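You operate a simulated robot arm through the tools that you are given. There is no shell and no other tool. Be economical: measure what you need, move in short steps, check, and stop when the job is done.

You run a simulated robot arm. Do the job below in one go: nothing can be reset, and whatever is moved stays where it is left.

TASK
Lock the blue die in and pin the slide block at stop 4.
Fine: the die goes in the die holder, the red-knob lever ends at LOCK; use the yellow pin from the pin rack.

The check looks at the end state, three seconds after you hand in, the way a careful person would. Anything else that was tipped, shoved, dropped, spilled or broken makes it a failure.

THE ROBOT
A 7-joint arm with a two-finger parallel gripper, fixed in place. Base frame: the origin is at the foot of the arm, x ahead of it, y to its left, z up; the work surface is at about z = 900. Readings come in mm, rad, newtons and seconds.
With the tool pointing down near the work surface it reaches from about 240 to 680 mm from the base axis. Its first joint turns from -1.152 to 1.152 rad. Payload 2.4 kg.
Tool frame: the origin (TCP) lies between the finger pads and is the grasp point; the fingertips stand 30 mm ahead of it; z points along the fingers, y is the line along which they close. The gripper opens to 94 mm. The fingers are 28 mm wide and 10 mm thick; the gripper's body (50 by 96 mm) begins 55 mm behind the TCP.
Orientation is told as [roll, pitch, yaw] about the base's x, y, z axes, in that order, counted from this pose: with the fingers straight down and closing along the base's y, the tool's x points along the base's -x, its y along +y and its z along -z.

THE INTERFACE
- The arm moves only by the tool nudge_tool. Its argument "rows" is a list of rows, each a list of 7 numbers: the turn, a rotation vector about the base's x, y, z in rad, then the shift along the base's x, y, z in mm, then the finger opening in mm, from 0 to 94. In form: [[wx, wy, wz, tx, ty, tz, hand], ...]. A call has 1 to 12 rows; each row shifts and turns the commanded pose from where the row before left it. Rows are played at 5 a second. More than 50 mm and 0.15 rad between two rows, or a gripper value outside its range, and nothing of the call is played. Where a pose cannot be reached the arm comes as near as it can. A force on the tool above 50 N (or 10 N above the force at the start of the call, whichever is more), or a blocked arm, ends the call early, and 0.2 s more pass. The fingers move at their own pace (about 153 mm/s each) and stop on an object; they squeeze with about 35 N. The grip force told is the motor's: it shows also when the fingers shut on nothing. Time passes only in rows, and 0.2 s behind the last, so rows that do not move let the fingers close. It gives the time, the measured TCP pose, the force on the tool (base axes), the opening and the grip force at its end, in the units of the frame above (readings bear some noise), with the torque about the TCP (base axes, N m) and any sound that the robot's microphone picked up.
- Cameras (640 x 400 px; columns grow to the right, rows downward): "scene" is fixed at [40.6, 470.6, 1459]; the picture's right is [-0.75, -0.67, 0.00], its down [-0.29, 0.32, -0.90] and it looks along [0.60, -0.67, -0.43] (base axes); focal length 332 px, centre (320, 200). "wrist" rides on the gripper at [76, 14, -102] in the tool frame; the picture's right is [-0.18, 0.98, 0.00], its down [-0.75, -0.14, -0.64] and it looks along [-0.63, -0.12, 0.77] (tool axes); focal length 243 px, centre (320, 200). There is no depth. A picture from a camera that has moved, and an enlarged one, comes with that camera's place and axes in the base frame and with its lens.
- get_image(camera): a new picture of that camera. It takes no simulated time.
- enlarge(camera, box): a new picture of the part [left, top, right, bottom] of that camera's present view, enlarged. It takes no simulated time.
- hand_in(): hands the job in; it is judged then, once.

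Work in short steps. Places have to be worked out from the pictures, the camera data and where the tool is seen: move nearer, look again, correct. Check each grasp and each placing, and mend what went wrong. You have 120 turns and 76 pictures in all, those below and enlarged ones among them. Open the gripper and draw the arm clear of the work before you hand the job in, unless the task says otherwise; then end with one line.

The tools are called after "Emit:" as a command line: name --pt "numbers of a row" for each row, then --argument value for the rest, lists and objects as JSON in quotes. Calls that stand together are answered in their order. nudge_tool: Moves the arm, as the interface text tells. Its arguments: {"type":"object","properties":{"rows":{"type":"array","items":{"type":"array","items":{"type":"number"}}}},"required":["rows"]} The other tools are called the same way: get_image (camera) takes a picture; enlarge (camera, box) takes an enlarged picture of a part of a camera's view; hand_in () hands the job in.

At the start:

```text
time: 0.0
eef_pos: [379.8, -81.1, 1316.7]
ee_rot: [0.002, -0.001, 0.001]
ft_force: [0.2, -0.3, -0.6]
ft_torque: [0.01, 0.04, 0.03]
grip_width: 94.1
finger_force: 0.0
```

scene: 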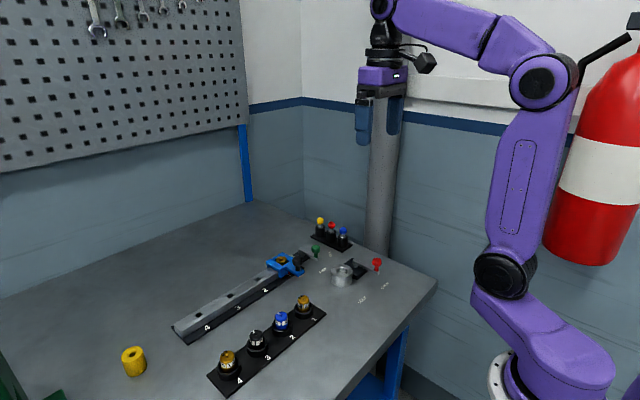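
wrist: 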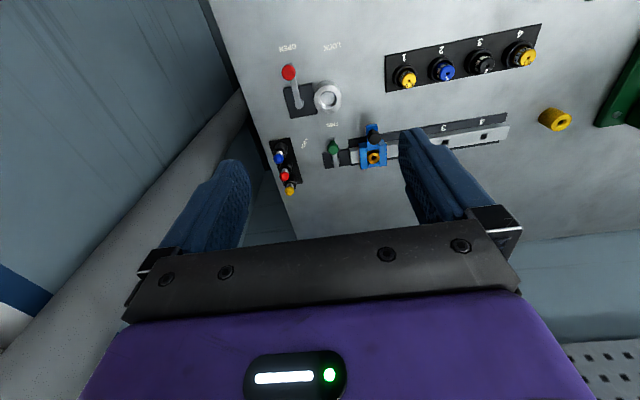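

The pictures show a die rack (numbers 1–4), a slide rail with blue block, green-knob lever, die holder with red-knob lever, pin rack. I enlarge both views to see details.

Emit:
enlarge --camera "scene" --box '[160, 200, 420, 400]'

Emit:
enlarge --camera "wrist" --box '[240, 10, 560, 210]'

```text
2.00 times, centred on (290, 300) of scene
camera zoom: at [40.6, 470.6, 1459.0], right [-0.75, -0.67, 0.0], down [-0.29, 0.32, -0.9], along [0.6, -0.67, -0.43], focal length 664 px, centre (380, 0)
```

zoom: 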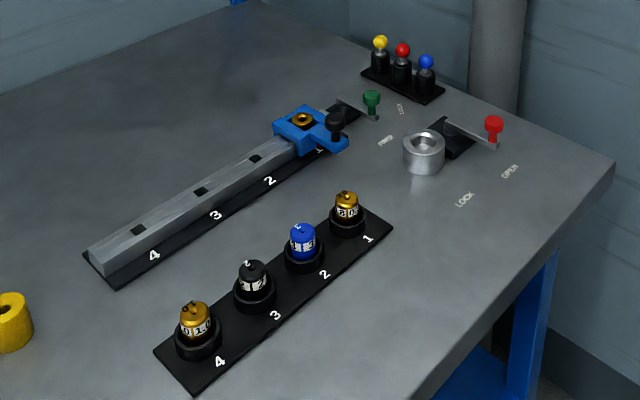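

```text
2.00 times, centred on (400, 110) of wrist
camera zoom: at [305.7, -67.2, 1419.3], right [0.18, 0.98, 0.0], down [0.75, -0.14, 0.64], along [0.63, -0.12, -0.77], focal length 485 px, centre (160, 380)
```

zoom: 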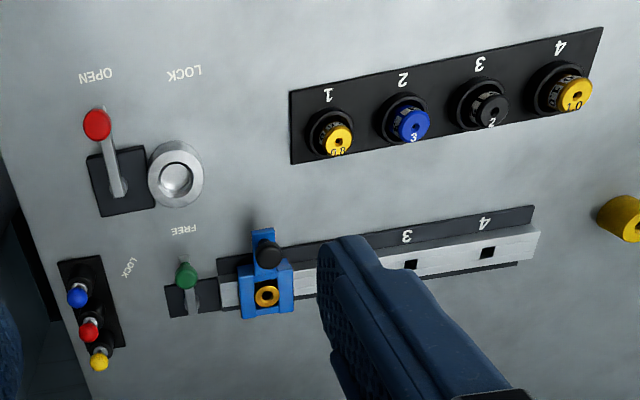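

Rough estimates: blue die ≈(445,127), holder ≈(459,-81), red knob ≈(397,-141), block's bush ≈ near (530,-10). I move lower for a closer view.

Emit:
nudge_tool --pt "0 0 0 -10 0 -45 94" --pt "0 0 0 -10 0 -45 94" --pt "0 0 0 -10 0 -45 94" --pt "0 0 0 -10 0 -30 94"

Emit:
get_image --camera "wrist"

```text
time: 1.0
eef_pos: [339.4, -82.3, 1151.3]
ee_rot: [-0.001, -0.004, 0.0]
ft_force: [0.1, 0.9, 0.0]
ft_torque: [0.03, 0.02, -0.01]
grip_width: 94.2
finger_force: 0.1
```

```text
71 pictures are left
camera wrist: at [265.6, -67.5, 1254.6], right [0.18, 0.98, 0.0], down [0.75, -0.14, 0.64], along [0.63, -0.12, -0.77], focal length 243 px, centre (320, 200)
```

wrist: 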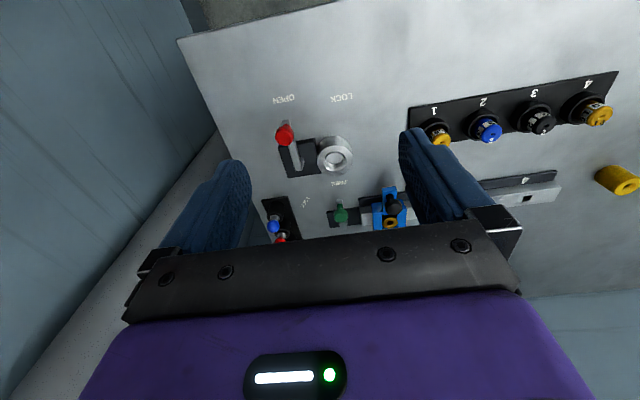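

I enlarge this view on the holder and die area.

Emit:
enlarge --camera "wrist" --box '[250, 70, 450, 250]'

Emit:
enlarge --camera "wrist" --box '[400, 60, 640, 220]'

Emit:
enlarge --camera "scene" --box '[260, 200, 400, 320]'

```text
2.22 times, centred on (350, 160) of wrist
camera zoom: at [265.6, -67.5, 1254.6], right [0.18, 0.98, 0.0], down [0.75, -0.14, 0.64], along [0.63, -0.12, -0.77], focal length 539 px, centre (253, 289)
```

zoom: 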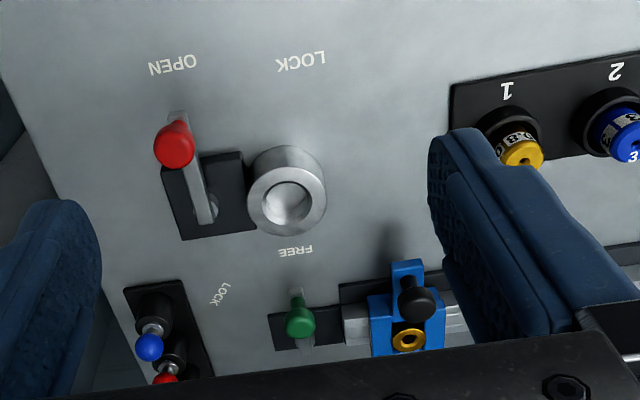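

```text
2.50 times, centred on (520, 140) of wrist
camera zoom: at [265.6, -67.5, 1254.6], right [0.18, 0.98, 0.0], down [0.75, -0.14, 0.64], along [0.63, -0.12, -0.77], focal length 606 px, centre (-180, 350)
```

zoom: 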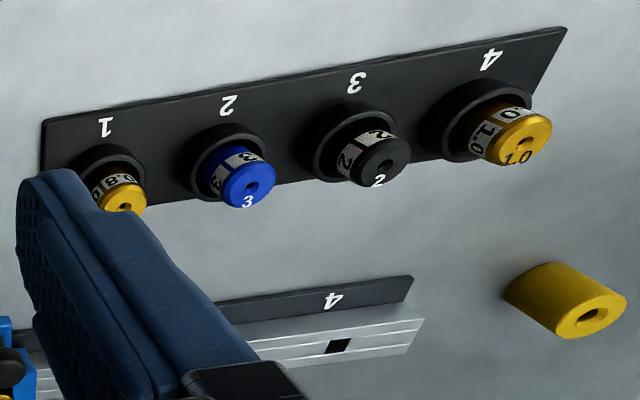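

```text
3.33 times, centred on (330, 260) of scene
camera zoom: at [40.6, 470.6, 1459.0], right [-0.75, -0.67, 0.0], down [-0.29, 0.32, -0.9], along [0.6, -0.67, -0.43], focal length 1107 px, centre (287, 0)
```

zoom: 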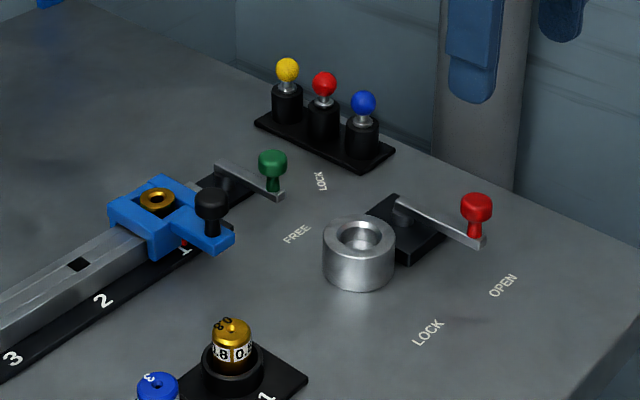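

Everything is identified: holder ≈(457,-81,top 926), blue die ≈(446,135,top ~946), rack runs along y with ~66 mm pitch. I move to the blue die for a closer view.

Emit:
nudge_tool --pt "0 0 0 8 45 -15 94" --pt "0 0 0 8 45 -15 94" --pt "0 0 0 8 45 -15 94" --pt "0 0 0 8 45 -20 60" --pt "0 0 0 8 36 -20 60"

Emit:
get_image --camera "wrist"

```text
time: 2.2
eef_pos: [379.6, 136.1, 1065.6]
ee_rot: [-0.001, 0.0, -0.002]
ft_force: [0.4, -0.5, 0.6]
ft_torque: [-0.02, -0.01, -0.02]
grip_width: 59.9
finger_force: 0.0
```

```text
67 pictures are left
camera wrist: at [305.0, 150.1, 1168.8], right [0.19, 0.98, 0.0], down [0.75, -0.14, 0.64], along [0.63, -0.12, -0.77], focal length 243 px, centre (320, 200)
```

wrist: 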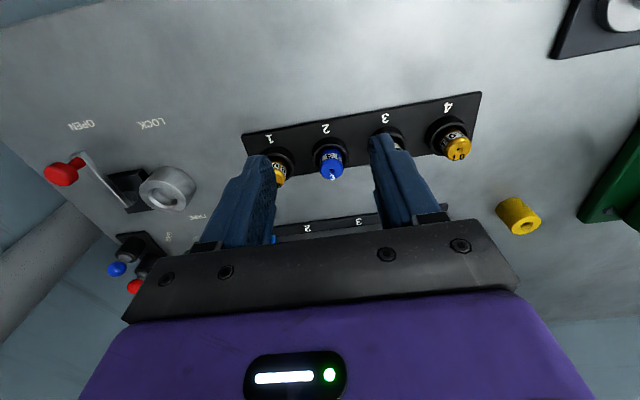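

The die sits between the fingers; I enlarge to measure it.

Emit:
enlarge --camera "wrist" --box '[270, 90, 430, 190]'

Emit:
enlarge --camera "scene" --box '[240, 290, 320, 360]'

```text
4.00 times, centred on (350, 140) of wrist
camera zoom: at [305.0, 150.1, 1168.8], right [0.19, 0.98, 0.0], down [0.75, -0.14, 0.64], along [0.63, -0.12, -0.77], focal length 970 px, centre (200, 440)
```

zoom: 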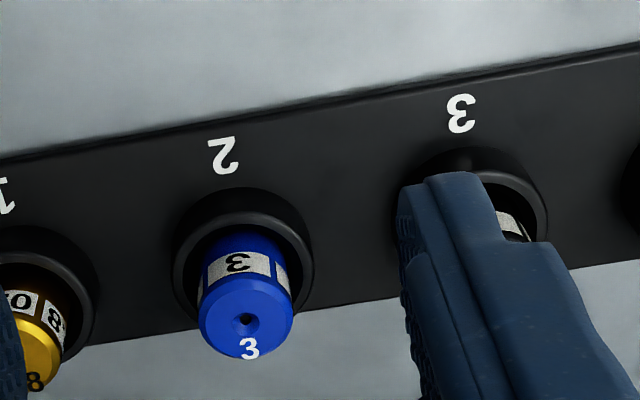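

```text
5.71 times, centred on (280, 325) of scene
camera zoom: at [40.6, 470.6, 1459.0], right [-0.75, -0.67, 0.0], down [-0.29, 0.32, -0.9], along [0.6, -0.67, -0.43], focal length 1898 px, centre (549, -514)
```

zoom: 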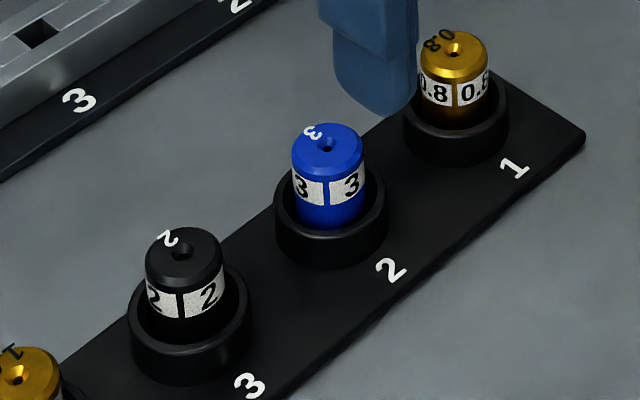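

Die top ≈(450,136), z≈938–945, diameter ≈25 mm. I move above it with 60 mm opening and check with the scene camera.

Emit:
nudge_tool --pt "0 0 0 35 0 0 60" --pt "0 0 0 35 0 0 60" --pt "0 0 0 0 0 -45 60" --pt "0 0 0 0 0 -45 60" --pt "0 0 0 0 0 0 60"

Emit:
enlarge --camera "scene" --box '[230, 270, 330, 360]'

Emit:
enlarge --camera "wrist" --box '[220, 100, 460, 260]'

```text
time: 3.4
eef_pos: [449.6, 136.8, 973.2]
ee_rot: [-0.001, -0.001, -0.001]
ft_force: [0.0, -0.4, -0.1]
ft_torque: [0.03, 0.02, -0.02]
grip_width: 60.0
finger_force: 0.1
```

```text
4.44 times, centred on (280, 315) of scene
camera zoom: at [40.6, 470.6, 1459.0], right [-0.75, -0.67, 0.0], down [-0.29, 0.32, -0.9], along [0.6, -0.67, -0.43], focal length 1476 px, centre (498, -311)
```

zoom: 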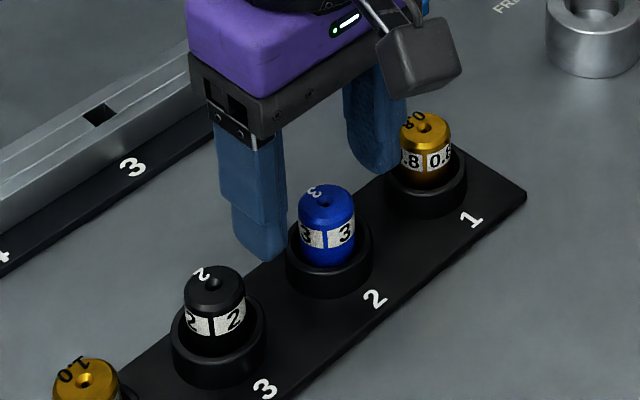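

```text
2.50 times, centred on (340, 180) of wrist
camera zoom: at [375.7, 151.4, 1076.7], right [0.18, 0.98, 0.0], down [0.75, -0.14, 0.64], along [0.63, -0.12, -0.77], focal length 606 px, centre (270, 250)
```

zoom: 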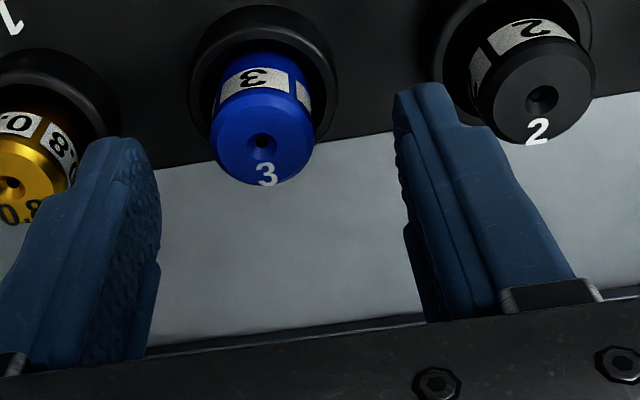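

Die centred at ≈(452,135), top ≈939. I descend to TCP z≈952 (tips 922, above the socket rim) and close.

Emit:
nudge_tool --pt "0 0 0 3 -1.5 -11 60" --pt "0 0 0 0 0 -10 60" --pt "0 0 0 0 0 0 20" --pt "0 0 0 0 0 0 20" --pt "0 0 0 0 0 0 20"

Emit:
enlarge --camera "scene" --box '[230, 270, 330, 360]'

Emit:
enlarge --camera "wrist" --box '[220, 100, 460, 260]'

```text
time: 4.6
eef_pos: [452.8, 134.4, 954.6]
ee_rot: [0.0, -0.001, -0.001]
ft_force: [0.5, 0.7, 1.7]
ft_torque: [0.03, 0.03, 0.02]
grip_width: 24.2
finger_force: 34.9
```

```text
4.44 times, centred on (280, 315) of scene
camera zoom: at [40.6, 470.6, 1459.0], right [-0.75, -0.67, 0.0], down [-0.29, 0.32, -0.9], along [0.6, -0.67, -0.43], focal length 1476 px, centre (498, -311)
```

zoom: 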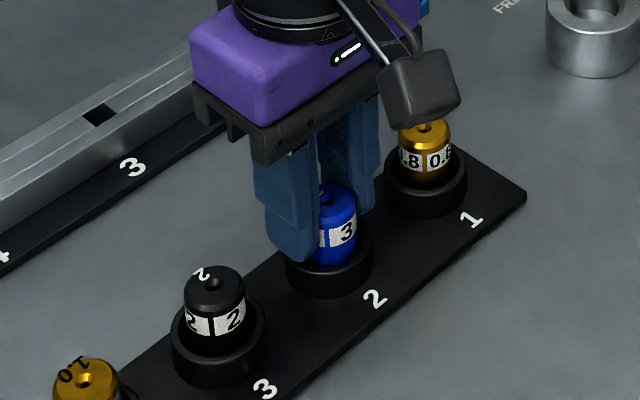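

```text
2.50 times, centred on (340, 180) of wrist
camera zoom: at [378.9, 148.7, 1057.9], right [0.18, 0.98, 0.0], down [0.75, -0.14, 0.64], along [0.63, -0.12, -0.77], focal length 606 px, centre (270, 250)
```

zoom: 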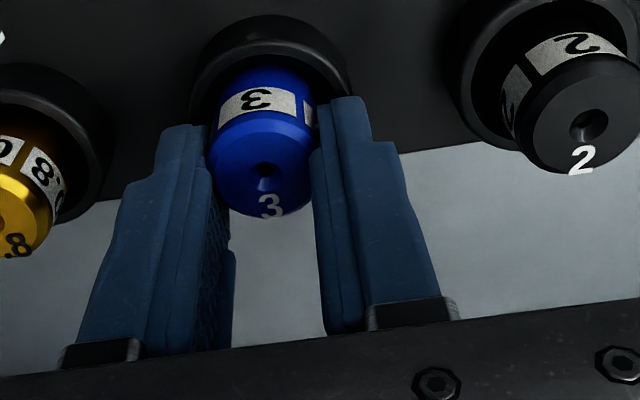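

Grasp is good (24.2 mm, 35 N). I lift straight up and check that it comes along.

Emit:
nudge_tool --pt "0 0 0 0 0 15 20" --pt "0 0 0 0 0 20 20" --pt "0 0 0 0 0 30 20" --pt "0 0 0 0 0 30 20"

Emit:
enlarge --camera "scene" --box '[230, 220, 380, 340]'

```text
time: 5.6
eef_pos: [453.6, 133.4, 1049.9]
ee_rot: [0.0, -0.002, 0.001]
ft_force: [-0.7, 0.0, -0.1]
ft_torque: [-0.02, 0.0, -0.01]
grip_width: 20.0
finger_force: 0.0
```

```text
3.33 times, centred on (305, 280) of scene
camera zoom: at [40.6, 470.6, 1459.0], right [-0.75, -0.67, 0.0], down [-0.29, 0.32, -0.9], along [0.6, -0.67, -0.43], focal length 1107 px, centre (370, -67)
```

zoom: 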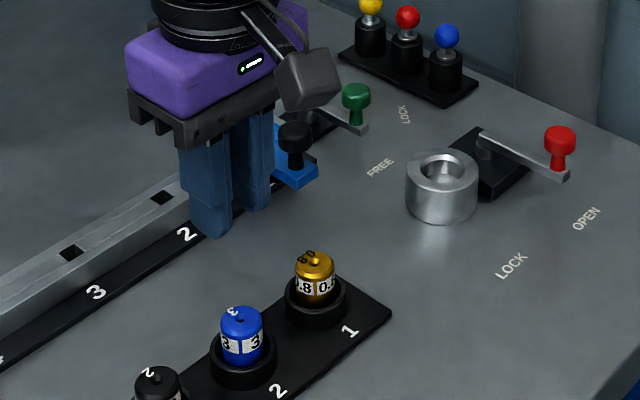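

The die slipped out (opening stopped at 20 mm); it still stands in its socket. I regrip deeper, with a fuller close command, and lift slowly.

Emit:
nudge_tool --pt "0 0 0 0 1 0 60" --pt "0 0 0 0 0 -40 60" --pt "0 0 0 0 0 -40 60" --pt "0 0 0 0 0 -15 60" --pt "0 0 0 0 0 -10 60" --pt "0 0 0 0 0 0 60"

Emit:
enlarge --camera "scene" --box '[230, 270, 330, 360]'

Emit:
enlarge --camera "wrist" --box '[220, 100, 460, 260]'

```text
time: 7.0
eef_pos: [452.2, 134.5, 943.2]
ee_rot: [0.0, 0.001, -0.001]
ft_force: [0.4, 0.6, 1.2]
ft_torque: [0.0, 0.02, -0.04]
grip_width: 59.8
finger_force: 0.1
```

```text
4.44 times, centred on (280, 315) of scene
camera zoom: at [40.6, 470.6, 1459.0], right [-0.75, -0.67, 0.0], down [-0.29, 0.32, -0.9], along [0.6, -0.67, -0.43], focal length 1476 px, centre (498, -311)
```

zoom: 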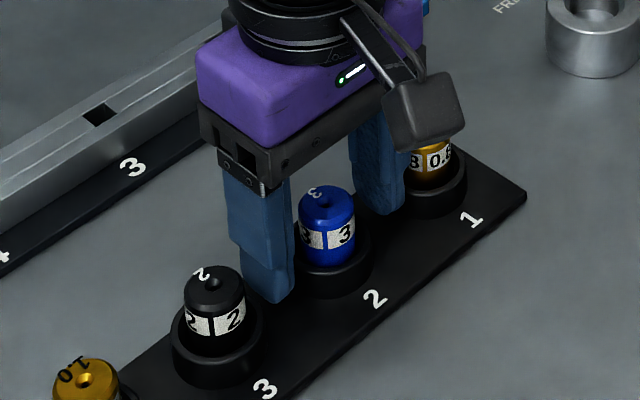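

```text
2.50 times, centred on (340, 180) of wrist
camera zoom: at [377.4, 148.1, 1047.0], right [0.18, 0.98, 0.0], down [0.75, -0.14, 0.64], along [0.63, -0.12, -0.77], focal length 606 px, centre (270, 250)
```

zoom: 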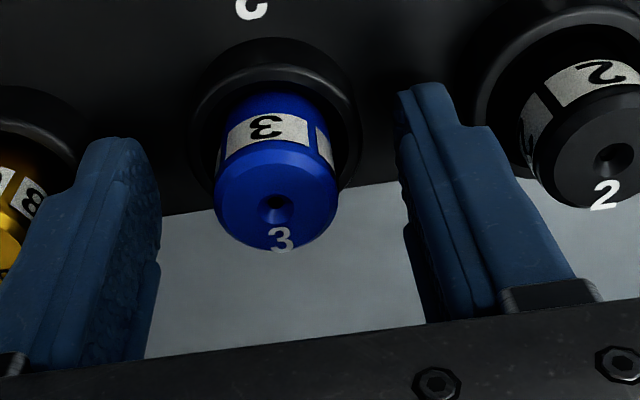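

Tips now at ≈913, possibly near the rim; I rise 4 mm, then close with opening command 0.

Emit:
nudge_tool --pt "0 0 0 0 0 4 60" --pt "0 0 0 0 0 0 45" --pt "0 0 0 0 0 0 30" --pt "0 0 0 0 0 0 15" --pt "0 0 0 0 0 0 0" --pt "0 0 0 0 0 0 0" --pt "0 0 0 0 0 3 0" --pt "0 0 0 0 0 4 0"

Emit:
enlarge --camera "scene" --box '[230, 270, 330, 360]'

```text
time: 8.6
eef_pos: [450.2, 135.7, 948.0]
ee_rot: [0.001, 0.0, 0.003]
ft_force: [4.5, 2.8, -9.5]
ft_torque: [-0.06, -0.2, -0.12]
grip_width: 41.3
finger_force: 44.7
stopped in row 8: the force on the tool passed its limit at 59 N (the readings are from after the stop); the commanded pose is now the measured one
```

```text
4.44 times, centred on (280, 315) of scene
camera zoom: at [40.9, 470.7, 1458.9], right [-0.75, -0.67, 0.0], down [-0.29, 0.32, -0.9], along [0.6, -0.67, -0.43], focal length 1476 px, centre (498, -311)
```

zoom: 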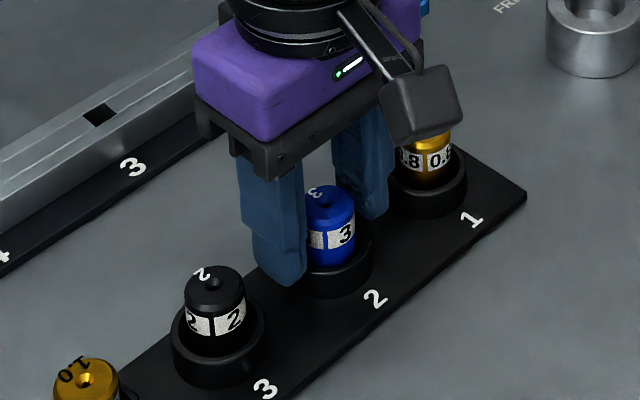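

The fingers caught the socket rim (41 mm), so the rim is around 918–922. I open, rise and retry just above it.

Emit:
nudge_tool --pt "0 0 0 0 0 0 50" --pt "0 0 0 0 0 0 60" --pt "0 0 0 2 -1 5 60" --pt "0 0 0 0 0 10 60"

Emit:
enlarge --camera "wrist" --box '[220, 100, 460, 260]'

Emit:
enlarge --camera "scene" --box '[230, 270, 330, 360]'

```text
time: 9.6
eef_pos: [453.3, 134.4, 964.0]
ee_rot: [0.0, -0.001, 0.003]
ft_force: [-0.3, 0.3, 0.6]
ft_torque: [0.03, 0.0, 0.02]
grip_width: 59.8
finger_force: 0.0
```

```text
2.50 times, centred on (340, 180) of wrist
camera zoom: at [379.1, 148.2, 1067.1], right [0.18, 0.98, 0.0], down [0.75, -0.14, 0.64], along [0.63, -0.12, -0.77], focal length 606 px, centre (270, 250)
```

zoom: 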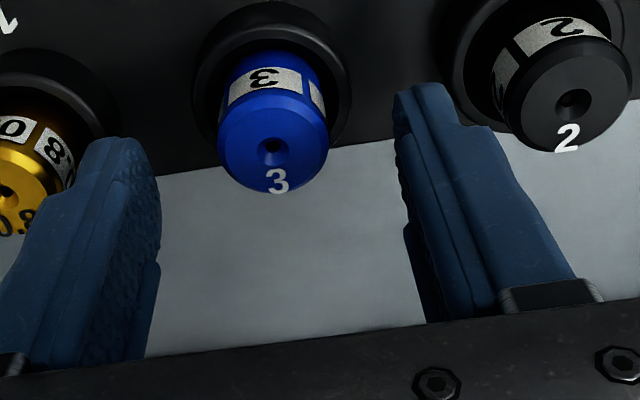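

```text
4.44 times, centred on (280, 315) of scene
camera zoom: at [40.6, 470.6, 1459.0], right [-0.75, -0.67, 0.0], down [-0.29, 0.32, -0.9], along [0.6, -0.67, -0.43], focal length 1476 px, centre (498, -311)
```

zoom: 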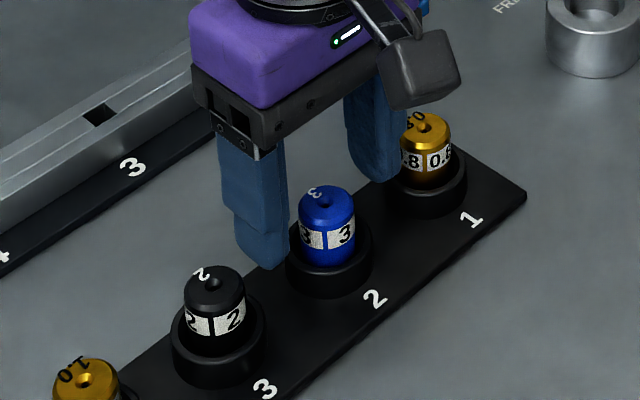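

Aligned (die ≈(452,135)). Descend to ~952.5, close fully, then lift very slowly by a few mm.

Emit:
nudge_tool --pt "0 0 0 -1 0.5 -11.5 60" --pt "0 0 0 0 0 0 60" --pt "0 0 0 0 0 0 35" --pt "0 0 0 0 0 0 0" --pt "0 0 0 0 0 0 0" --pt "0 0 0 0 0 0 0"

```text
time: 11.0
eef_pos: [453.1, 134.8, 952.8]
ee_rot: [0.0, 0.002, 0.001]
ft_force: [-0.2, 0.6, 0.7]
ft_torque: [0.02, -0.01, 0.02]
grip_width: 24.3
finger_force: 35.6
```

The grip closed on the die at 24.3 mm; now a slow lift.

Emit:
nudge_tool --pt "0 0 0 0 0 2 0" --pt "0 0 0 0 0 3 0" --pt "0 0 0 0 0 3 0" --pt "0 0 0 0 0 3 0" --pt "0 0 0 0 0 3 0" --pt "0 0 0 0 0 4 0" --pt "0 0 0 0 0 4 0" --pt "0 0 0 0 0 4 0"

Emit:
enlarge --camera "scene" --box '[230, 270, 330, 360]'

```text
time: 12.8
eef_pos: [452.6, 134.9, 978.5]
ee_rot: [0.0, 0.001, 0.004]
ft_force: [0.5, -0.4, -0.1]
ft_torque: [0.01, 0.01, 0.01]
grip_width: 24.3
finger_force: 35.1
```

```text
4.44 times, centred on (280, 315) of scene
camera zoom: at [40.6, 470.6, 1459.0], right [-0.75, -0.67, 0.0], down [-0.29, 0.32, -0.9], along [0.6, -0.67, -0.43], focal length 1476 px, centre (498, -311)
```

zoom: 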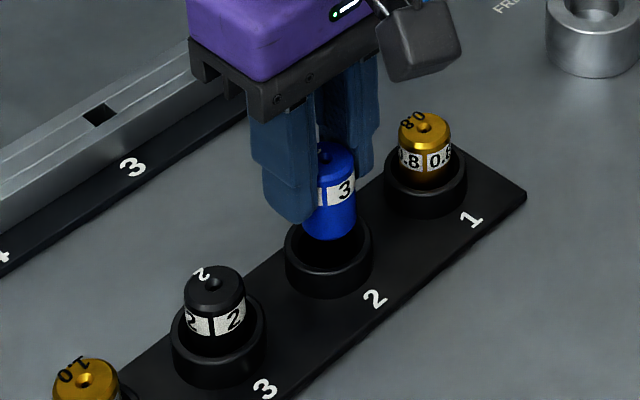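

The die comes up with the fingers. I continue lifting gently to ~1030.

Emit:
nudge_tool --pt "0 0 0 0 0 5 0" --pt "0 0 0 0 0 6 0" --pt "0 0 0 0 0 7 0" --pt "0 0 0 0 0 8 0" --pt "0 0 0 0 0 8 0" --pt "0 0 0 0 0 8 0" --pt "0 0 0 0 0 5 0" --pt "0 0 0 0 0 3 0"

Emit:
enlarge --camera "scene" --box '[230, 220, 380, 340]'

```text
time: 14.6
eef_pos: [452.3, 135.6, 1026.8]
ee_rot: [0.001, 0.0, 0.002]
ft_force: [-0.4, -0.1, 0.3]
ft_torque: [0.01, 0.0, 0.02]
grip_width: 24.2
finger_force: 34.9
```

```text
3.33 times, centred on (305, 280) of scene
camera zoom: at [40.6, 470.6, 1459.0], right [-0.75, -0.67, 0.0], down [-0.29, 0.32, -0.9], along [0.6, -0.67, -0.43], focal length 1107 px, centre (370, -67)
```

zoom: 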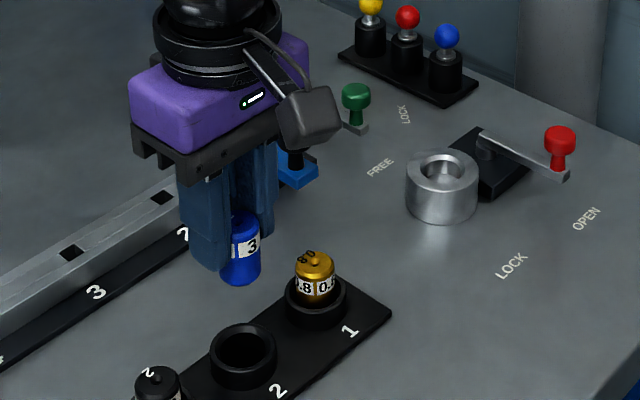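

Die held well. I carry it toward the holder, stopping short in x at (400,-81,1045) to look.

Emit:
nudge_tool --pt "0 0 0 -3 -10 4 0" --pt "0 0 0 -5 -20 4 0" --pt "0 0 0 -5 -22 4 0" --pt "0 0 0 -5 -22 4 0" --pt "0 0 0 -5 -22 0 0" --pt "0 0 0 -5 -22 0 0" --pt "0 0 0 -5 -22 0 0" --pt "0 0 0 -5 -22 0 0" --pt "0 0 0 -5 -22 0 0" --pt "0 0 0 -5 -18 0 0" --pt "0 0 0 -3 -10 0 0" --pt "0 0 0 -1 -4 0 0"

Emit:
enlarge --camera "wrist" --box '[200, 80, 440, 240]'

Emit:
enlarge --camera "scene" --box '[300, 200, 420, 300]'

```text
time: 17.2
eef_pos: [400.4, -80.9, 1044.0]
ee_rot: [-0.001, 0.003, 0.002]
ft_force: [0.4, 0.1, -0.6]
ft_torque: [-0.01, 0.0, 0.0]
grip_width: 24.3
finger_force: 34.7
```

```text
2.50 times, centred on (320, 160) of wrist
camera zoom: at [325.8, -67.1, 1147.7], right [0.18, 0.98, 0.0], down [0.75, -0.14, 0.64], along [0.63, -0.12, -0.77], focal length 606 px, centre (320, 300)
```

zoom: 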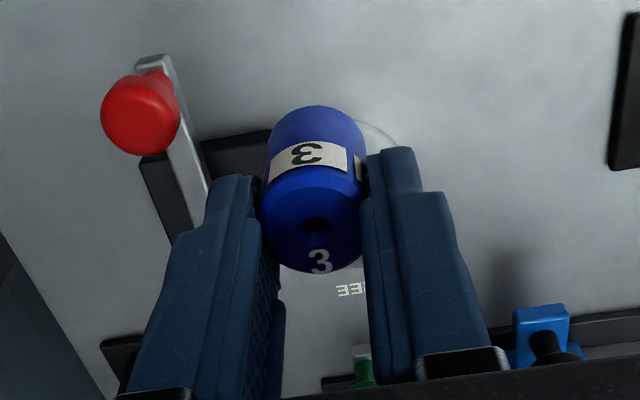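

```text
4.00 times, centred on (360, 250) of scene
camera zoom: at [40.6, 470.6, 1459.0], right [-0.75, -0.67, 0.0], down [-0.29, 0.32, -0.9], along [0.6, -0.67, -0.43], focal length 1328 px, centre (160, 0)
```

zoom: 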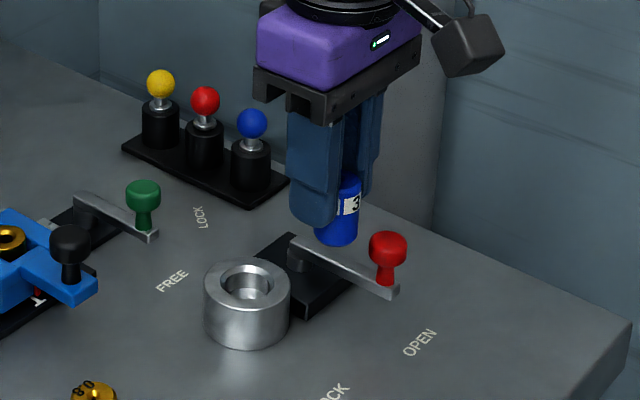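

Holder estimate ≈(459,-81), top ≈923; die bottom ≈51.5 mm under TCP. I go above it with the die bottom ~15 mm over the rim and check.

Emit:
nudge_tool --pt "0 0 0 10 0 0 0" --pt "0 0 0 16 0 0 0" --pt "0 0 0 16 0 0 0" --pt "0 0 0 11 0 0 0" --pt "0 0 0 6 0 -6 0" --pt "0 0 0 0 0 -14 0" --pt "0 0 0 0 0 -14 0" --pt "0 0 0 0 0 -12 0" --pt "0 0 0 0 0 -8 0" --pt "0 0 0 0 0 0 0"

Emit:
enlarge --camera "wrist" --box '[240, 60, 400, 180]'

Emit:
enlarge --camera "scene" --box '[310, 220, 390, 290]'

```text
time: 19.4
eef_pos: [460.7, -80.2, 989.2]
ee_rot: [0.0, 0.0, 0.002]
ft_force: [-0.5, 0.0, -0.6]
ft_torque: [-0.03, -0.02, 0.0]
grip_width: 24.3
finger_force: 34.7
```

```text
3.33 times, centred on (320, 120) of wrist
camera zoom: at [385.5, -66.8, 1092.6], right [0.18, 0.98, 0.0], down [0.75, -0.14, 0.64], along [0.63, -0.12, -0.77], focal length 809 px, centre (320, 467)
```

zoom: 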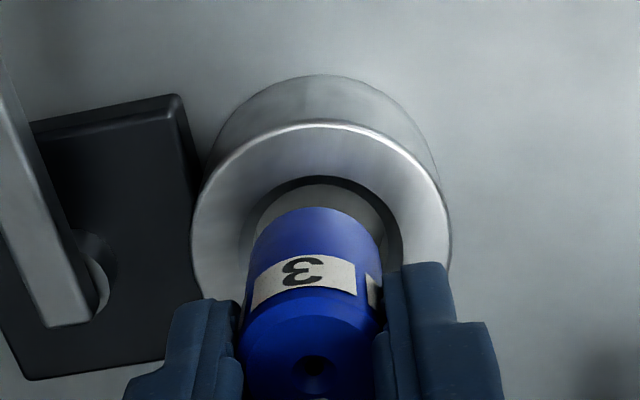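

```text
5.71 times, centred on (350, 255) of scene
camera zoom: at [40.6, 470.6, 1459.0], right [-0.75, -0.67, 0.0], down [-0.29, 0.32, -0.9], along [0.6, -0.67, -0.43], focal length 1898 px, centre (149, -114)
```

zoom: 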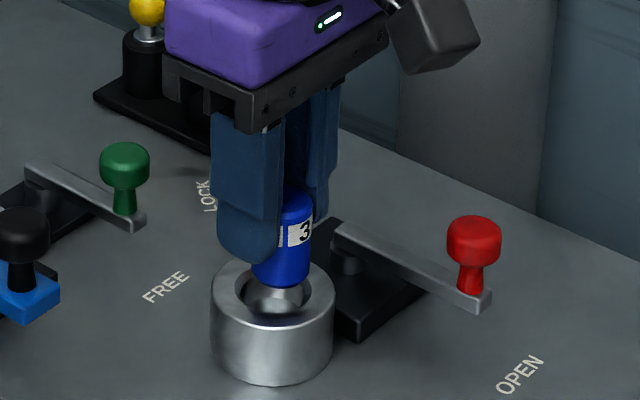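

Both views agree that the die must shift about (+3.5,+1.6) mm to be over the bore. I shift and lower to just above the rim, then check.

Emit:
nudge_tool --pt "0 0 0 3.5 1.6 0 0" --pt "0 0 0 0 0 -5 0" --pt "0 0 0 0 0 -4 0" --pt "0 0 0 0 0 0 0"

Emit:
enlarge --camera "wrist" --box '[240, 60, 400, 180]'

Emit:
enlarge --camera "scene" --box '[310, 220, 390, 290]'

```text
time: 20.4
eef_pos: [464.1, -79.0, 982.1]
ee_rot: [0.001, 0.002, 0.003]
ft_force: [0.0, 0.0, 0.1]
ft_torque: [0.01, -0.01, -0.01]
grip_width: 24.2
finger_force: 34.6
```

```text
3.33 times, centred on (320, 120) of wrist
camera zoom: at [389.2, -65.4, 1084.1], right [0.18, 0.98, 0.0], down [0.75, -0.14, 0.64], along [0.63, -0.12, -0.77], focal length 809 px, centre (320, 467)
```

zoom: 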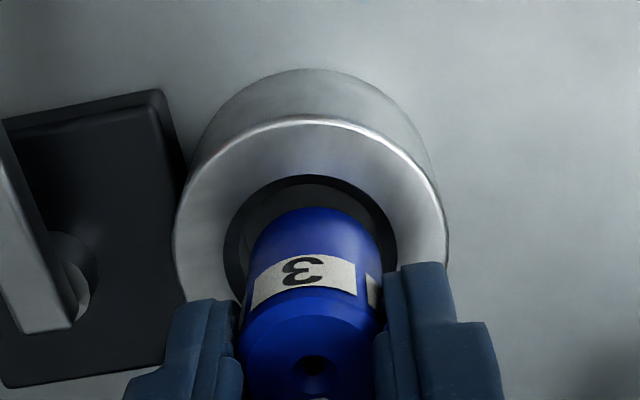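

```text
5.71 times, centred on (350, 255) of scene
camera zoom: at [40.6, 470.6, 1459.0], right [-0.75, -0.67, 0.0], down [-0.29, 0.32, -0.9], along [0.6, -0.67, -0.43], focal length 1898 px, centre (149, -114)
```

zoom: 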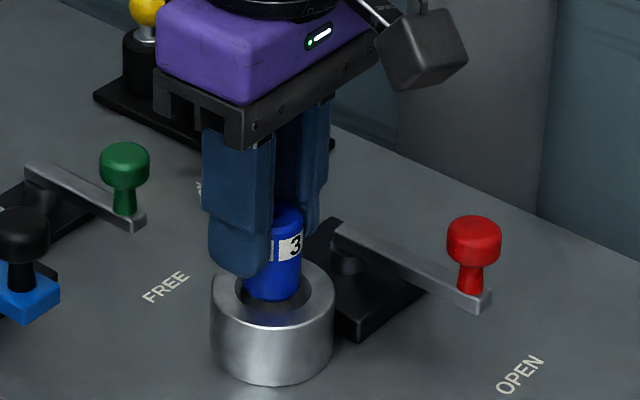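

Aligned in both views. I lower in small steps watching force.

Emit:
nudge_tool --pt "0 0 0 0 0 -3 0" --pt "0 0 0 0 0 -3 0" --pt "0 0 0 0 0 -3 0" --pt "0 0 0 0 0 -3 0"

Emit:
enlarge --camera "scene" --box '[310, 220, 390, 290]'

```text
time: 21.4
eef_pos: [462.1, -79.7, 968.9]
ee_rot: [0.001, 0.002, 0.003]
ft_force: [0.3, 0.2, 0.3]
ft_torque: [0.02, -0.02, 0.03]
grip_width: 24.4
finger_force: 35.0
```

```text
5.71 times, centred on (350, 255) of scene
camera zoom: at [40.6, 470.6, 1459.0], right [-0.75, -0.67, 0.0], down [-0.29, 0.32, -0.9], along [0.6, -0.67, -0.43], focal length 1898 px, centre (149, -114)
```

zoom: 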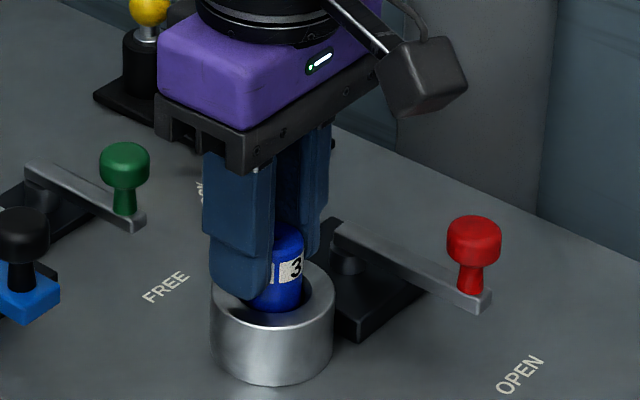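

No contact yet; the die is entering the bore. Continue down to TCP ≈957 (tips remain above the rim).

Emit:
nudge_tool --pt "0 0 0 0 0 -3 0" --pt "0 0 0 0 0 -3 0" --pt "0 0 0 0 0 -3 0" --pt "0 0 0 0 0 -2 0"

Emit:
enlarge --camera "scene" --box '[310, 220, 390, 290]'

Emit:
enlarge --camera "wrist" --box '[240, 60, 400, 180]'

```text
time: 22.4
eef_pos: [465.0, -78.9, 963.0]
ee_rot: [0.0, -0.002, 0.002]
ft_force: [-5.1, 0.2, 10.5]
ft_torque: [0.14, 0.14, 0.05]
grip_width: 24.1
finger_force: 35.0
stopped in row 4: the force on the tool passed its limit at 58 N (the readings are from after the stop); the commanded pose is now the measured one
```

```text
5.71 times, centred on (350, 255) of scene
camera zoom: at [40.3, 470.6, 1459.0], right [-0.75, -0.67, 0.0], down [-0.29, 0.32, -0.9], along [0.6, -0.67, -0.43], focal length 1898 px, centre (149, -114)
```

zoom: 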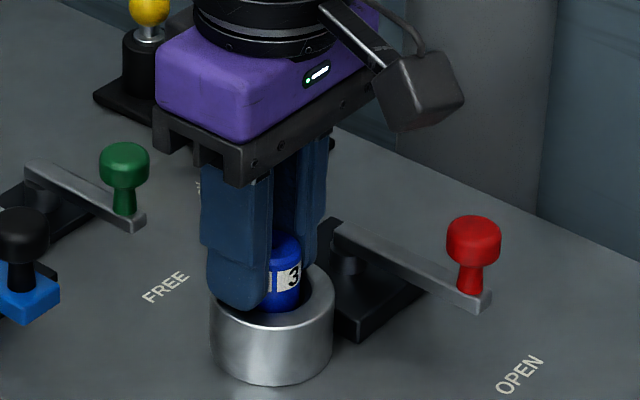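

```text
3.33 times, centred on (320, 120) of wrist
camera zoom: at [389.5, -65.8, 1065.6], right [0.18, 0.98, 0.0], down [0.75, -0.14, 0.64], along [0.63, -0.12, -0.77], focal length 809 px, centre (320, 467)
```

zoom: 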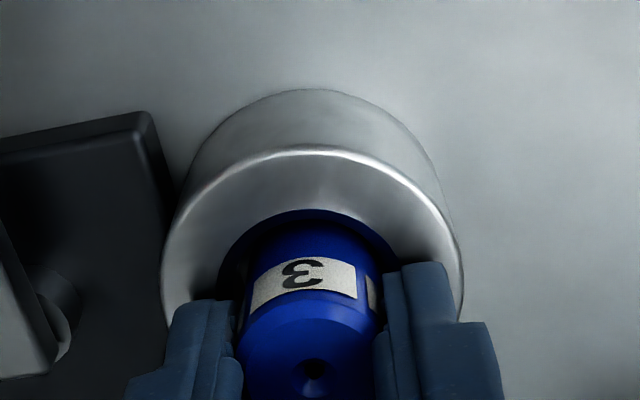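

Contact at die bottom ≈910, with torque indicating touching on the +x+y side of the bore. I raise slightly, shift (-1.5,-1) and probe again.

Emit:
nudge_tool --pt "0 0 0 0 0 2 0" --pt "0 0 0 -1.5 -1 0 0" --pt "0 0 0 0 0 -1 0" --pt "0 0 0 0 0 -1 0" --pt "0 0 0 0 0 -1 0" --pt "0 0 0 0 0 -1 0"

```text
time: 23.8
eef_pos: [463.1, -80.6, 962.8]
ee_rot: [-0.001, 0.0, 0.003]
ft_force: [-5.9, 1.0, 11.3]
ft_torque: [0.14, 0.3, 0.02]
grip_width: 24.4
finger_force: 34.5
stopped in row 6: the force on the tool passed its limit at 54 N (the readings are from after the stop); the commanded pose is now the measured one
```

Still a push toward -x. Raise, shift another -2.5 mm in x and probe.

Emit:
nudge_tool --pt "0 0 0 0 0 2 0" --pt "0 0 0 -2.5 0 0 0" --pt "0 0 0 0 0 0 0" --pt "0 0 0 0 0 -1 0" --pt "0 0 0 0 0 -1 0" --pt "0 0 0 0 0 -1 0" --pt "0 0 0 0 0 -1 0" --pt "0 0 0 0 0 -1 0"

Emit:
enlarge --camera "wrist" --box '[240, 60, 400, 180]'

Emit:
enlarge --camera "scene" --box '[310, 220, 390, 290]'

```text
time: 25.4
eef_pos: [461.3, -79.8, 962.4]
ee_rot: [0.0, -0.003, 0.002]
ft_force: [-5.5, 0.7, 10.8]
ft_torque: [0.1, 0.35, -0.04]
grip_width: 24.1
finger_force: 34.7
stopped in row 7: the force on the tool passed its limit at 56 N (the readings are from after the stop); the commanded pose is now the measured one
```

```text
3.33 times, centred on (320, 120) of wrist
camera zoom: at [386.7, -66.5, 1065.4], right [0.18, 0.98, 0.0], down [0.75, -0.14, 0.65], along [0.64, -0.12, -0.76], focal length 809 px, centre (320, 467)
```

zoom: 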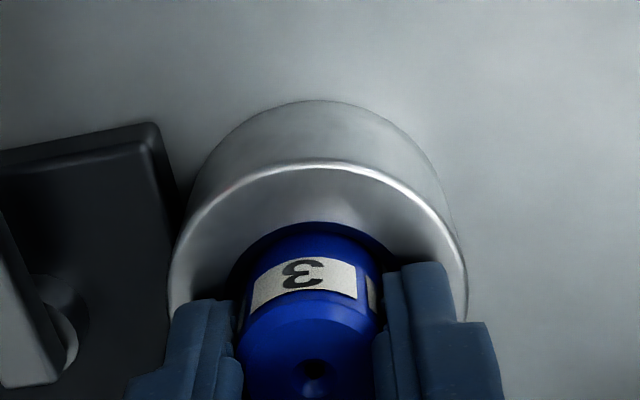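

```text
5.71 times, centred on (350, 255) of scene
camera zoom: at [40.3, 470.6, 1459.0], right [-0.75, -0.67, 0.0], down [-0.29, 0.32, -0.9], along [0.6, -0.67, -0.43], focal length 1898 px, centre (149, -114)
```

zoom: 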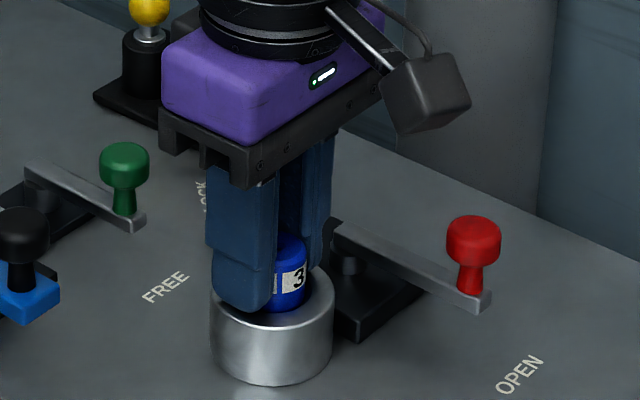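

The contact height doesn't change with x (≈962.5), so this is a flat contact: either the seat or my fingertips on the rim. The die is well inside the bore, so I return to the centred position and release it.

Emit:
nudge_tool --pt "0 0 0 0 0 1.5 0" --pt "0 0 0 2 0 0 0" --pt "0 0 0 0 0 0 0" --pt "0 0 0 0 0 0 26" --pt "0 0 0 0 0 0 30" --pt "0 0 0 0 0 0 40"

Emit:
enlarge --camera "wrist" --box '[220, 60, 420, 210]'

Emit:
enlarge --camera "scene" --box '[310, 220, 390, 290]'

```text
time: 26.8
eef_pos: [464.5, -80.5, 962.6]
ee_rot: [0.0, -0.007, 0.002]
ft_force: [0.0, -0.1, -0.3]
ft_torque: [0.01, -0.01, 0.02]
grip_width: 39.9
finger_force: 0.1
```

```text
2.67 times, centred on (320, 135) of wrist
camera zoom: at [389.9, -66.8, 1065.9], right [0.18, 0.98, 0.0], down [0.75, -0.14, 0.65], along [0.64, -0.12, -0.76], focal length 647 px, centre (320, 373)
```

zoom: 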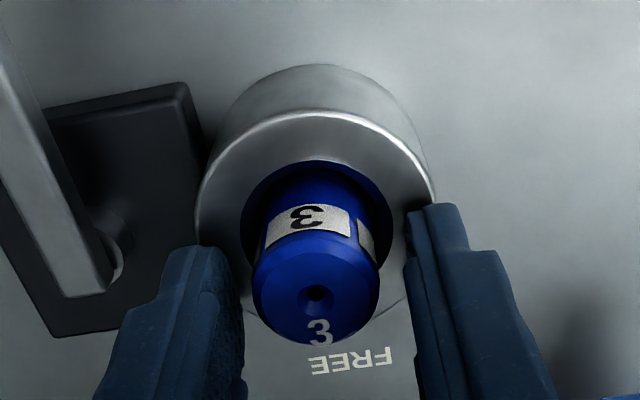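

```text
5.71 times, centred on (350, 255) of scene
camera zoom: at [40.6, 470.6, 1459.0], right [-0.75, -0.67, 0.0], down [-0.29, 0.32, -0.9], along [0.6, -0.67, -0.43], focal length 1898 px, centre (149, -114)
```

zoom: 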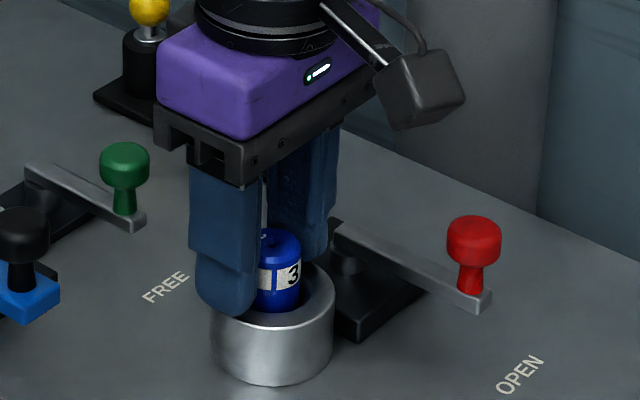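

The die appears upright in the bore. I raise clear to check the seating.

Emit:
nudge_tool --pt "0 0 0 0 0 8 45" --pt "0 0 0 0 0 25 60" --pt "0 0 0 0 0 30 60" --pt "0 0 0 -25 0 30 60" --pt "0 0 0 -25 0 30 60"

Emit:
enlarge --camera "wrist" --box '[240, 90, 400, 210]'

Emit:
enlarge --camera "scene" --box '[310, 220, 390, 290]'

```text
time: 28.0
eef_pos: [415.3, -81.3, 1088.4]
ee_rot: [0.002, -0.007, 0.003]
ft_force: [-0.2, 0.1, -0.8]
ft_torque: [-0.01, 0.01, 0.05]
grip_width: 60.3
finger_force: 0.1
```

```text
3.33 times, centred on (320, 150) of wrist
camera zoom: at [339.1, -67.0, 1190.2], right [0.18, 0.98, 0.0], down [0.75, -0.14, 0.65], along [0.64, -0.12, -0.76], focal length 809 px, centre (320, 367)
```

zoom: 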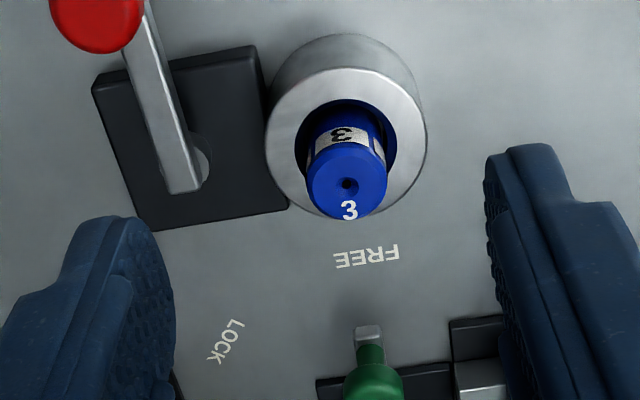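

```text
5.71 times, centred on (350, 255) of scene
camera zoom: at [40.6, 470.6, 1459.0], right [-0.75, -0.67, 0.0], down [-0.29, 0.32, -0.9], along [0.6, -0.67, -0.43], focal length 1898 px, centre (149, -114)
```

zoom: 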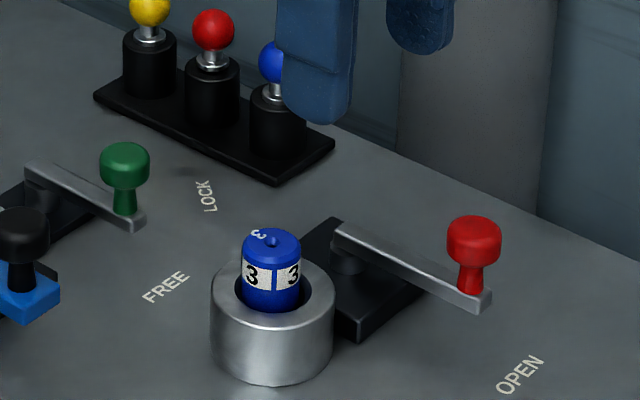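

Die stands upright with its top at ≈948. I zoom in tightly to see whether it's fully seated.

Emit:
enlarge --camera "scene" --box '[332, 245, 372, 270]'

Emit:
enlarge --camera "wrist" --box '[300, 95, 350, 150]'

```text
16.00 times, centred on (352, 258) of scene
camera zoom: at [40.6, 470.6, 1459.0], right [-0.75, -0.67, 0.0], down [-0.29, 0.32, -0.9], along [0.6, -0.67, -0.43], focal length 5314 px, centre (-192, -720)
```

zoom: 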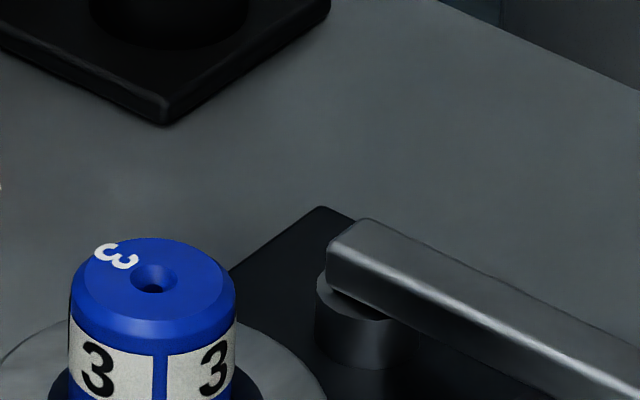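

```text
7.27 times, centred on (325, 122) of wrist
camera zoom: at [339.1, -67.0, 1190.2], right [0.18, 0.98, 0.0], down [0.75, -0.14, 0.65], along [0.64, -0.12, -0.76], focal length 1764 px, centre (284, 764)
```

zoom: 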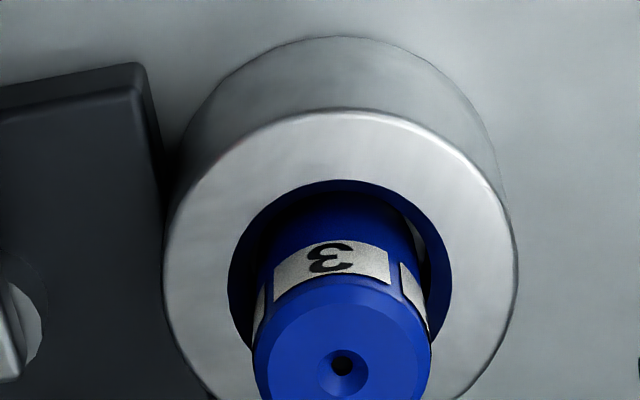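

To judge seating I look almost straight down on the holder from above.

Emit:
nudge_tool --pt "0 0.007 0 40 -5 0 60" --pt "0 0 0 40 -5 -20 60" --pt "0 0 0 30 -4 -30 60" --pt "0 0 0 0 0 -20 60"

Emit:
enlarge --camera "wrist" --box '[270, 0, 370, 70]'

Emit:
get_image --camera "wrist"

```text
time: 29.0
eef_pos: [525.1, -93.2, 1016.6]
ee_rot: [-0.001, 0.0, 0.002]
ft_force: [-0.2, 0.8, -0.1]
ft_torque: [-0.01, -0.03, 0.01]
grip_width: 60.0
finger_force: 0.1
```

```text
5.71 times, centred on (320, 35) of wrist
camera zoom: at [450.1, -80.5, 1120.5], right [0.18, 0.98, 0.0], down [0.75, -0.14, 0.64], along [0.63, -0.12, -0.77], focal length 1386 px, centre (320, 1143)
```

zoom: 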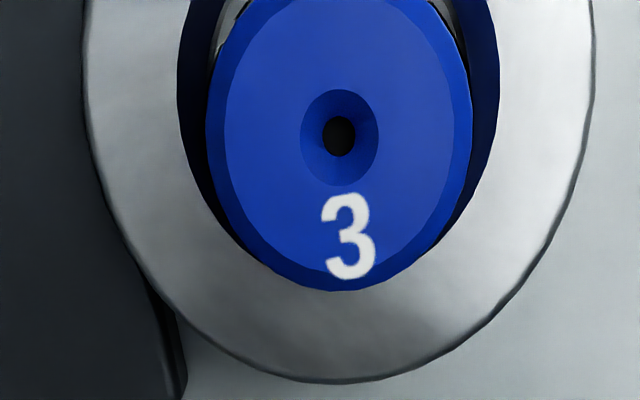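

```text
34 pictures are left
camera wrist: at [450.1, -80.5, 1120.5], right [0.18, 0.98, 0.0], down [0.75, -0.14, 0.64], along [0.63, -0.12, -0.77], focal length 243 px, centre (320, 200)
```

wrist: 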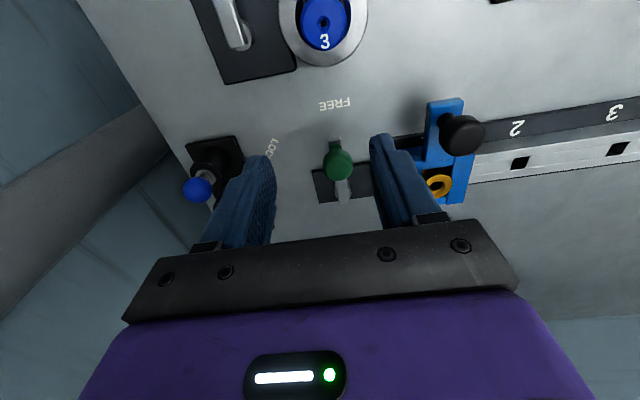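

Die looks centred and seated. Next the red lever: knob ≈(395,-140.5,950), pivot ≈(463,-140), so LOCK knob position should be ≈(414,-93). I move above the knob.

Emit:
nudge_tool --pt "0 0 0 -44 -16 0 60" --pt "0 0 0 -44 -16 0 60" --pt "0 0 0 -42 -15.3 0 44" --pt "0 0 0 0 0 -15 44" --pt "0 0 0 0 0 0 44"

Emit:
enlarge --camera "wrist" --box '[240, 100, 400, 220]'

Emit:
enlarge --camera "scene" --box '[330, 215, 410, 285]'

```text
time: 30.2
eef_pos: [393.2, -140.7, 1000.5]
ee_rot: [-0.002, 0.001, 0.002]
ft_force: [0.5, 0.2, -0.6]
ft_torque: [-0.03, 0.02, -0.03]
grip_width: 44.4
finger_force: 0.1
```

```text
3.33 times, centred on (320, 160) of wrist
camera zoom: at [319.5, -127.6, 1104.1], right [0.18, 0.98, 0.0], down [0.75, -0.14, 0.64], along [0.63, -0.12, -0.77], focal length 809 px, centre (320, 333)
```

zoom: 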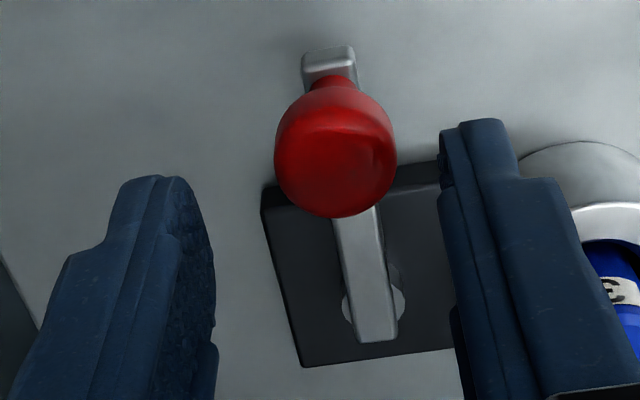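

```text
5.71 times, centred on (370, 250) of scene
camera zoom: at [40.6, 470.6, 1459.0], right [-0.75, -0.67, 0.0], down [-0.29, 0.32, -0.9], along [0.6, -0.67, -0.43], focal length 1898 px, centre (34, -86)
```

zoom: 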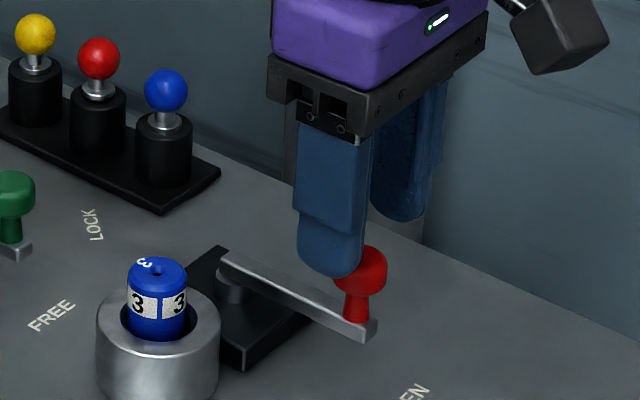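

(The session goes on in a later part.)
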